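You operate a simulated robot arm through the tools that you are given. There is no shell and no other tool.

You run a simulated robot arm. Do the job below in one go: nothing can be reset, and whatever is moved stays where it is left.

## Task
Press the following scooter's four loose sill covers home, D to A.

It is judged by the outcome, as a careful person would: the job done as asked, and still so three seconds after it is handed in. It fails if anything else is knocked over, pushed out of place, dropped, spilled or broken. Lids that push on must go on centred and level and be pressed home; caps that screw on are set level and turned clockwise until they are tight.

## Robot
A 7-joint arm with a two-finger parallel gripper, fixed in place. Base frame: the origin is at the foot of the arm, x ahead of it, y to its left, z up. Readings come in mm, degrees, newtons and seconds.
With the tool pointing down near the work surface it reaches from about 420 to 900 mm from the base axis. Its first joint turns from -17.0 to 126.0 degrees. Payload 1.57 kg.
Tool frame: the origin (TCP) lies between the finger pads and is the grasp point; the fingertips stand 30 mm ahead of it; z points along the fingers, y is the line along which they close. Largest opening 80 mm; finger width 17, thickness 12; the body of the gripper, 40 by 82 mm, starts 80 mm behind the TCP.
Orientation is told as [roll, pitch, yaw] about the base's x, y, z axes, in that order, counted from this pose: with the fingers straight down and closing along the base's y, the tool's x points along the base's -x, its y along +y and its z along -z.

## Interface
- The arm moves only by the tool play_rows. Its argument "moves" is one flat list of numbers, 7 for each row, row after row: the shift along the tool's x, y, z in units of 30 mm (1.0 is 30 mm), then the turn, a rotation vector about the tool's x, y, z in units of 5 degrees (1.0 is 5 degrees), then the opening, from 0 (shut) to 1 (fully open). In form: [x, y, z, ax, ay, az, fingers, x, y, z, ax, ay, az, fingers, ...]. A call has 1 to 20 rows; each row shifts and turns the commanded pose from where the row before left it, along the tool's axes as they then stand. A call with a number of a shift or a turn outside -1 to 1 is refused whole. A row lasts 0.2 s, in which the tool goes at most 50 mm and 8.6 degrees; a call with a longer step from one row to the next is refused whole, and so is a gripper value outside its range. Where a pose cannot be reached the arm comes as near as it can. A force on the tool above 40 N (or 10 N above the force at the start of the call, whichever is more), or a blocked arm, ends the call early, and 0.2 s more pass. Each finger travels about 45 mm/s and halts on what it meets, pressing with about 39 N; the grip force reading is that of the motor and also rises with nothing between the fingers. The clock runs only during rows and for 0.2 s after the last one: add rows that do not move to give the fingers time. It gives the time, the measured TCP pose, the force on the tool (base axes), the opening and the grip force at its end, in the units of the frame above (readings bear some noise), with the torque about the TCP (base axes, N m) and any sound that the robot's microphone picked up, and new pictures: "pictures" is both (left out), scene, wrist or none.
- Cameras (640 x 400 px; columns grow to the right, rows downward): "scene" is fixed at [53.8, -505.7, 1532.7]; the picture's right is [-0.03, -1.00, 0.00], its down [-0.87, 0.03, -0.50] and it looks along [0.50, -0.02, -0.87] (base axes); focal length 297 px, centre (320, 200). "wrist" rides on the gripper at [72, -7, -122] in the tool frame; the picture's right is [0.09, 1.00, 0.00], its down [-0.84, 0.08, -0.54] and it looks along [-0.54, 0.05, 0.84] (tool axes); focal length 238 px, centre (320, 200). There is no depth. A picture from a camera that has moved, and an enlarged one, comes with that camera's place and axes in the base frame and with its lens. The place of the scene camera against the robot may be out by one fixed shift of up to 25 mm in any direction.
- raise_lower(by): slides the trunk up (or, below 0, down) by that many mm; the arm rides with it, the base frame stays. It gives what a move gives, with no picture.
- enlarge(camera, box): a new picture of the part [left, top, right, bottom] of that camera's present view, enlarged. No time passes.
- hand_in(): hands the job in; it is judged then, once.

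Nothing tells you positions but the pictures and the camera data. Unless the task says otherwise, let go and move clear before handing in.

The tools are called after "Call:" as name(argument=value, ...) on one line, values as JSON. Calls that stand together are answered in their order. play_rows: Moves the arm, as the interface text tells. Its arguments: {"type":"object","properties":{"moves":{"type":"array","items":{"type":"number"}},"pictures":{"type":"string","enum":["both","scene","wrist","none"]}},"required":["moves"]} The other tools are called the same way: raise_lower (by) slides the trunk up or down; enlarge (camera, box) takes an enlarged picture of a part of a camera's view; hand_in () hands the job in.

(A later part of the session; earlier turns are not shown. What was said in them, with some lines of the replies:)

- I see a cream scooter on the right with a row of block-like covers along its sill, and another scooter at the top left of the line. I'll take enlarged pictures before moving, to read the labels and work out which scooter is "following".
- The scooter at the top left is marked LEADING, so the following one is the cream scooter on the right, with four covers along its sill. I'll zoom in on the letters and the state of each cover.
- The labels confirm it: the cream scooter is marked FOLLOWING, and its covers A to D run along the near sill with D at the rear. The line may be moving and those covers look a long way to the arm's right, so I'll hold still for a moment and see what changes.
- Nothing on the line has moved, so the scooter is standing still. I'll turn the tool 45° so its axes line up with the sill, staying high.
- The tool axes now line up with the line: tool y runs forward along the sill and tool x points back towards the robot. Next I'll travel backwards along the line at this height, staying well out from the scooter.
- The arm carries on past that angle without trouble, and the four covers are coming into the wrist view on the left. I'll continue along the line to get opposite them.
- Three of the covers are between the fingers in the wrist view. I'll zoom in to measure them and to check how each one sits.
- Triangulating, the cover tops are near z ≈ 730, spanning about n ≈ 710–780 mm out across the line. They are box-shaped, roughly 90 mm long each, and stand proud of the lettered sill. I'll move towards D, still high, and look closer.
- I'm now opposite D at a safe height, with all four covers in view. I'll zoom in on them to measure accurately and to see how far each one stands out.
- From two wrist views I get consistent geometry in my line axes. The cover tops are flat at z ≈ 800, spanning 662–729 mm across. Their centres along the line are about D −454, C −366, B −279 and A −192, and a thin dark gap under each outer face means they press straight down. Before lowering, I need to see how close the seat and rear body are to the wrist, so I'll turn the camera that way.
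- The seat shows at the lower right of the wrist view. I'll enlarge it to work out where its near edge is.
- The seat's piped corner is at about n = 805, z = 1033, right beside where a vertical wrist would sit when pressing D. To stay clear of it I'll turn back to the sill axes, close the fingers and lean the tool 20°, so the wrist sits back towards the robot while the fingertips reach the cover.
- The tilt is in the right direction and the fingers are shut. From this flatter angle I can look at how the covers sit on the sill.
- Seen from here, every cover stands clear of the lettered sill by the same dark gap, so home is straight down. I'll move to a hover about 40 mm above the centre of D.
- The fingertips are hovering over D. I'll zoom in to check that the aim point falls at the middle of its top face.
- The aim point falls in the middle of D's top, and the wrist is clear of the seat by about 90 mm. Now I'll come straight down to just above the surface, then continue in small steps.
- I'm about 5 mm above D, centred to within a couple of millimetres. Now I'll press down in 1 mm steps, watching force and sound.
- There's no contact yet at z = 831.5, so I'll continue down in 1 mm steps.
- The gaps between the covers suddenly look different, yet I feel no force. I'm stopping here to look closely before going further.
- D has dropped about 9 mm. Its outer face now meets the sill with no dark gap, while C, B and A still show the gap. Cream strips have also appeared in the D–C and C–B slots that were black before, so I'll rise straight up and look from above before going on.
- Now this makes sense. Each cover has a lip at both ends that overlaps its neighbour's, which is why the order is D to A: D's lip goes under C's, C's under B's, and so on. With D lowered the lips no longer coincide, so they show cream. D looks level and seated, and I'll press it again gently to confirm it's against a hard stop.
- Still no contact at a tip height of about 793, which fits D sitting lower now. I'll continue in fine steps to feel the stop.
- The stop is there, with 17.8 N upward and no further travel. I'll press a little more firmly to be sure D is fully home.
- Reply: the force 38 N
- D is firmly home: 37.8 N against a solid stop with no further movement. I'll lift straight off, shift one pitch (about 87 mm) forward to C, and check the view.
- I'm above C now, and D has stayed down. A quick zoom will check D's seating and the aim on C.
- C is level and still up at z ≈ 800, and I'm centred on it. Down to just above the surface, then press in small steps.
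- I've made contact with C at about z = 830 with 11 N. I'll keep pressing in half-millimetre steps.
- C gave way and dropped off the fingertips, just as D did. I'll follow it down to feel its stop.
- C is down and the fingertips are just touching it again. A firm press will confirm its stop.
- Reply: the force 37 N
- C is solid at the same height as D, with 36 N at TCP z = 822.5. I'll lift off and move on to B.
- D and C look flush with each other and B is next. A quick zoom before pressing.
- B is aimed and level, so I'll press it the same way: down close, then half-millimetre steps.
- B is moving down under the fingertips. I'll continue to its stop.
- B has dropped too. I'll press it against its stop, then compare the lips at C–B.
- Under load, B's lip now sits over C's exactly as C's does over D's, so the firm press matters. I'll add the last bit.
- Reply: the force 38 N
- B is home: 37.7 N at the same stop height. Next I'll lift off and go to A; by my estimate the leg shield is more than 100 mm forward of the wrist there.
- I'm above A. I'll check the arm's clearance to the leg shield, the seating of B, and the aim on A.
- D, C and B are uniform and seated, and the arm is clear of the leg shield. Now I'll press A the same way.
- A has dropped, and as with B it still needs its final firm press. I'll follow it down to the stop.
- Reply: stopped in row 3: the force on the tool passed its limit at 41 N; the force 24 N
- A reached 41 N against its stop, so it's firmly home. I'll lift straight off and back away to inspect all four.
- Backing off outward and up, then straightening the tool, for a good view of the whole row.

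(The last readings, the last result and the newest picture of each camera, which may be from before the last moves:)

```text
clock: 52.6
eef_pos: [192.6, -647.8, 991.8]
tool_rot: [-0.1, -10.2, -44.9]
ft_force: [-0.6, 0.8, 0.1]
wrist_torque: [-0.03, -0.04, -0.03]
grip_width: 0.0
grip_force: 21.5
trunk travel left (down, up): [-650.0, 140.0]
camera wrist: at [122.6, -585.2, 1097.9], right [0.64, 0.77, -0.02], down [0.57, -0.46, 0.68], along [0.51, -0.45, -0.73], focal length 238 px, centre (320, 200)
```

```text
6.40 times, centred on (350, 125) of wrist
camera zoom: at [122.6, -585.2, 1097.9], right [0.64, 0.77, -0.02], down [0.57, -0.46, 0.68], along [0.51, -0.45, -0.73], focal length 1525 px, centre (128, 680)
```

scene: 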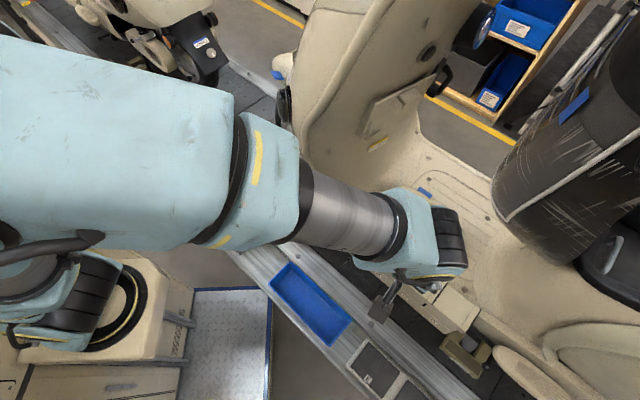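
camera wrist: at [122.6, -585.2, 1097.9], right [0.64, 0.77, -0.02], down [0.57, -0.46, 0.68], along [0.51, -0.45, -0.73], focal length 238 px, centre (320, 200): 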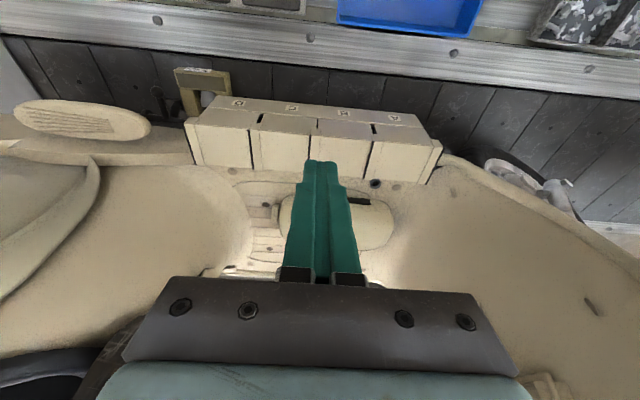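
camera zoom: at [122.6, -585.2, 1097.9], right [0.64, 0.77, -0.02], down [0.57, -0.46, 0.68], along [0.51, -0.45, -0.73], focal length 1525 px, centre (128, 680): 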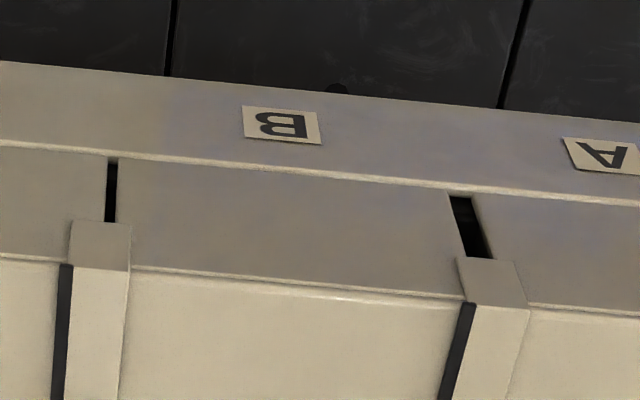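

All four covers now meet the sill with no dark gap, are level with one another, and their lips overlap in order D, C, B, A. I'll retreat a bit further, wait a few seconds and confirm nothing springs back.

Call:
play_rows(moves=[0.8, 0, 0, 0, 0, 0, 0, 0.8, 0, 0, 0, 0, 0, 0, 0, 0, 0, 0, 0, 0, 0, 0, 0, 0, 0, 0, 0, 0, 0, 0, 0, 0, 0, 0, 0, 0, 0, 0, 0, 0, 0, 0, 0, 0, 0, 0, 0, 0, 0, 0, 0, 0, 0, 0, 0, 0, 0, 0, 0, 0, 0, 0, 0, 0, 0, 0, 0, 0, 0, 0, 0, 0, 0, 0, 0, 0, 0, 0, 0, 0, 0, 0, 0, 0, 0, 0, 0, 0, 0, 0, 0, 0, 0, 0, 0, 0, 0, 0, 0, 0, 0, 0, 0, 0, 0, 0, 0, 0, 0, 0, 0, 0], pictures="both")

Call:
enlarge(camera="wrist", box=[180, 100, 460, 220])

Call:
enlarge(camera="scene", box=[320, 170, 520, 370])

```text
clock: 56.0
eef_pos: [158.5, -613.2, 981.5]
tool_rot: [0.0, -10.2, -44.9]
ft_force: [0.7, 0.1, 0.9]
wrist_torque: [-0.03, -0.01, -0.02]
grip_width: 0.2
grip_force: 22.0
trunk travel left (down, up): [-650.0, 140.0]
camera wrist: at [90.0, -551.8, 1088.9], right [0.64, 0.77, -0.02], down [0.57, -0.46, 0.68], along [0.52, -0.45, -0.73], focal length 238 px, centre (320, 200)
```

scene: 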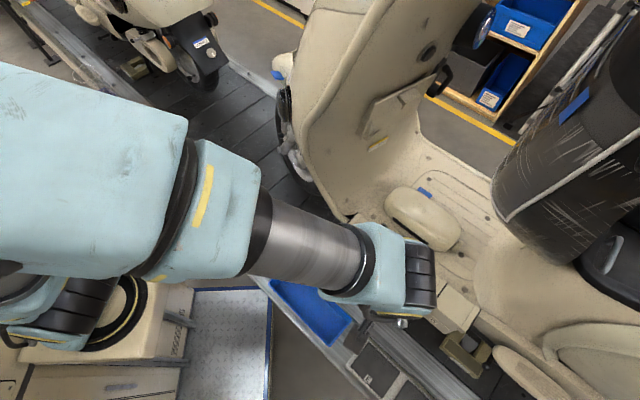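
wrist: 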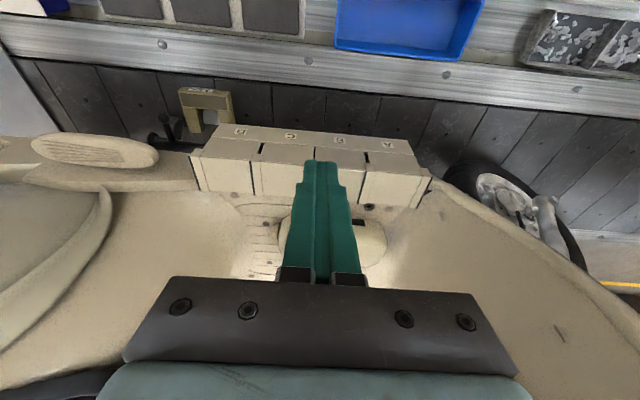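

```text
2.29 times, centred on (320, 160) of wrist
camera zoom: at [90.0, -551.8, 1088.9], right [0.64, 0.77, -0.02], down [0.57, -0.46, 0.68], along [0.52, -0.45, -0.73], focal length 545 px, centre (320, 291)
```

zoom: 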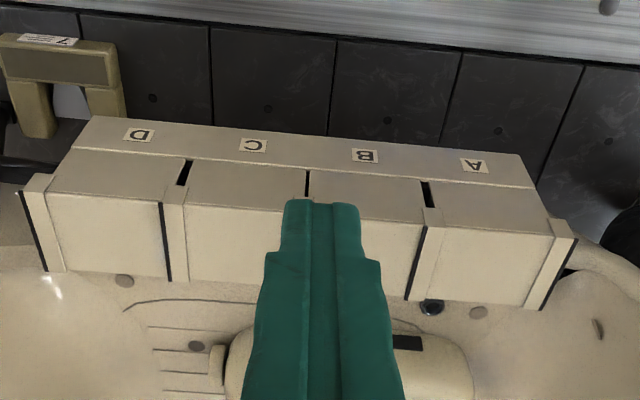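

```text
2.00 times, centred on (420, 270) of scene
camera zoom: at [53.8, -505.7, 1532.7], right [-0.03, -1.0, 0.0], down [-0.87, 0.03, -0.5], along [0.5, -0.02, -0.87], focal length 595 px, centre (120, 60)
```

zoom: 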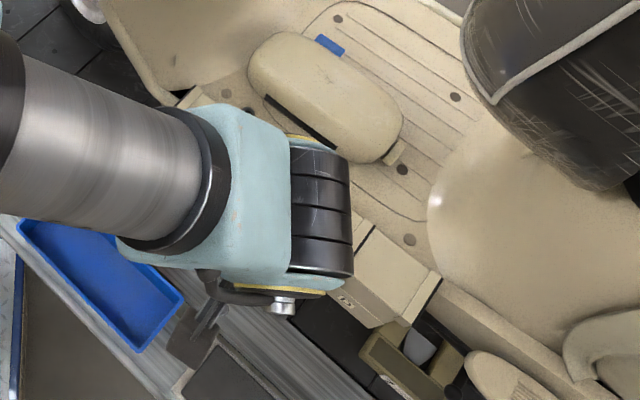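

The covers have stayed seated and level for several seconds, nothing around them has moved, and the arm is clear. I'm handing the job in.

Call:
hand_in()

```text
The job is handed in.
```

All four sill covers on the scooter marked FOLLOWING are pressed home, in the order D, C, B, A, and I've handed the job in.

- **Seating:** Each cover went down about 8–9 mm, and the dark gap at the sill has closed. I then pressed each one against its stop with about 36–41 N, and all four stopped at the same height.
- **Final check:** In the last pictures the covers are level with each other. Their end lips overlap in order, with each cover's lip lying over that of the cover pressed before it. They had stayed that way for several seconds before I handed in.
- **Surroundings:** I pressed with the tool leaned 20° so the wrist stayed clear of the seat. The arm touched nothing but the covers, and nothing else looks out of place in the pictures. It is now backed away from the scooter.
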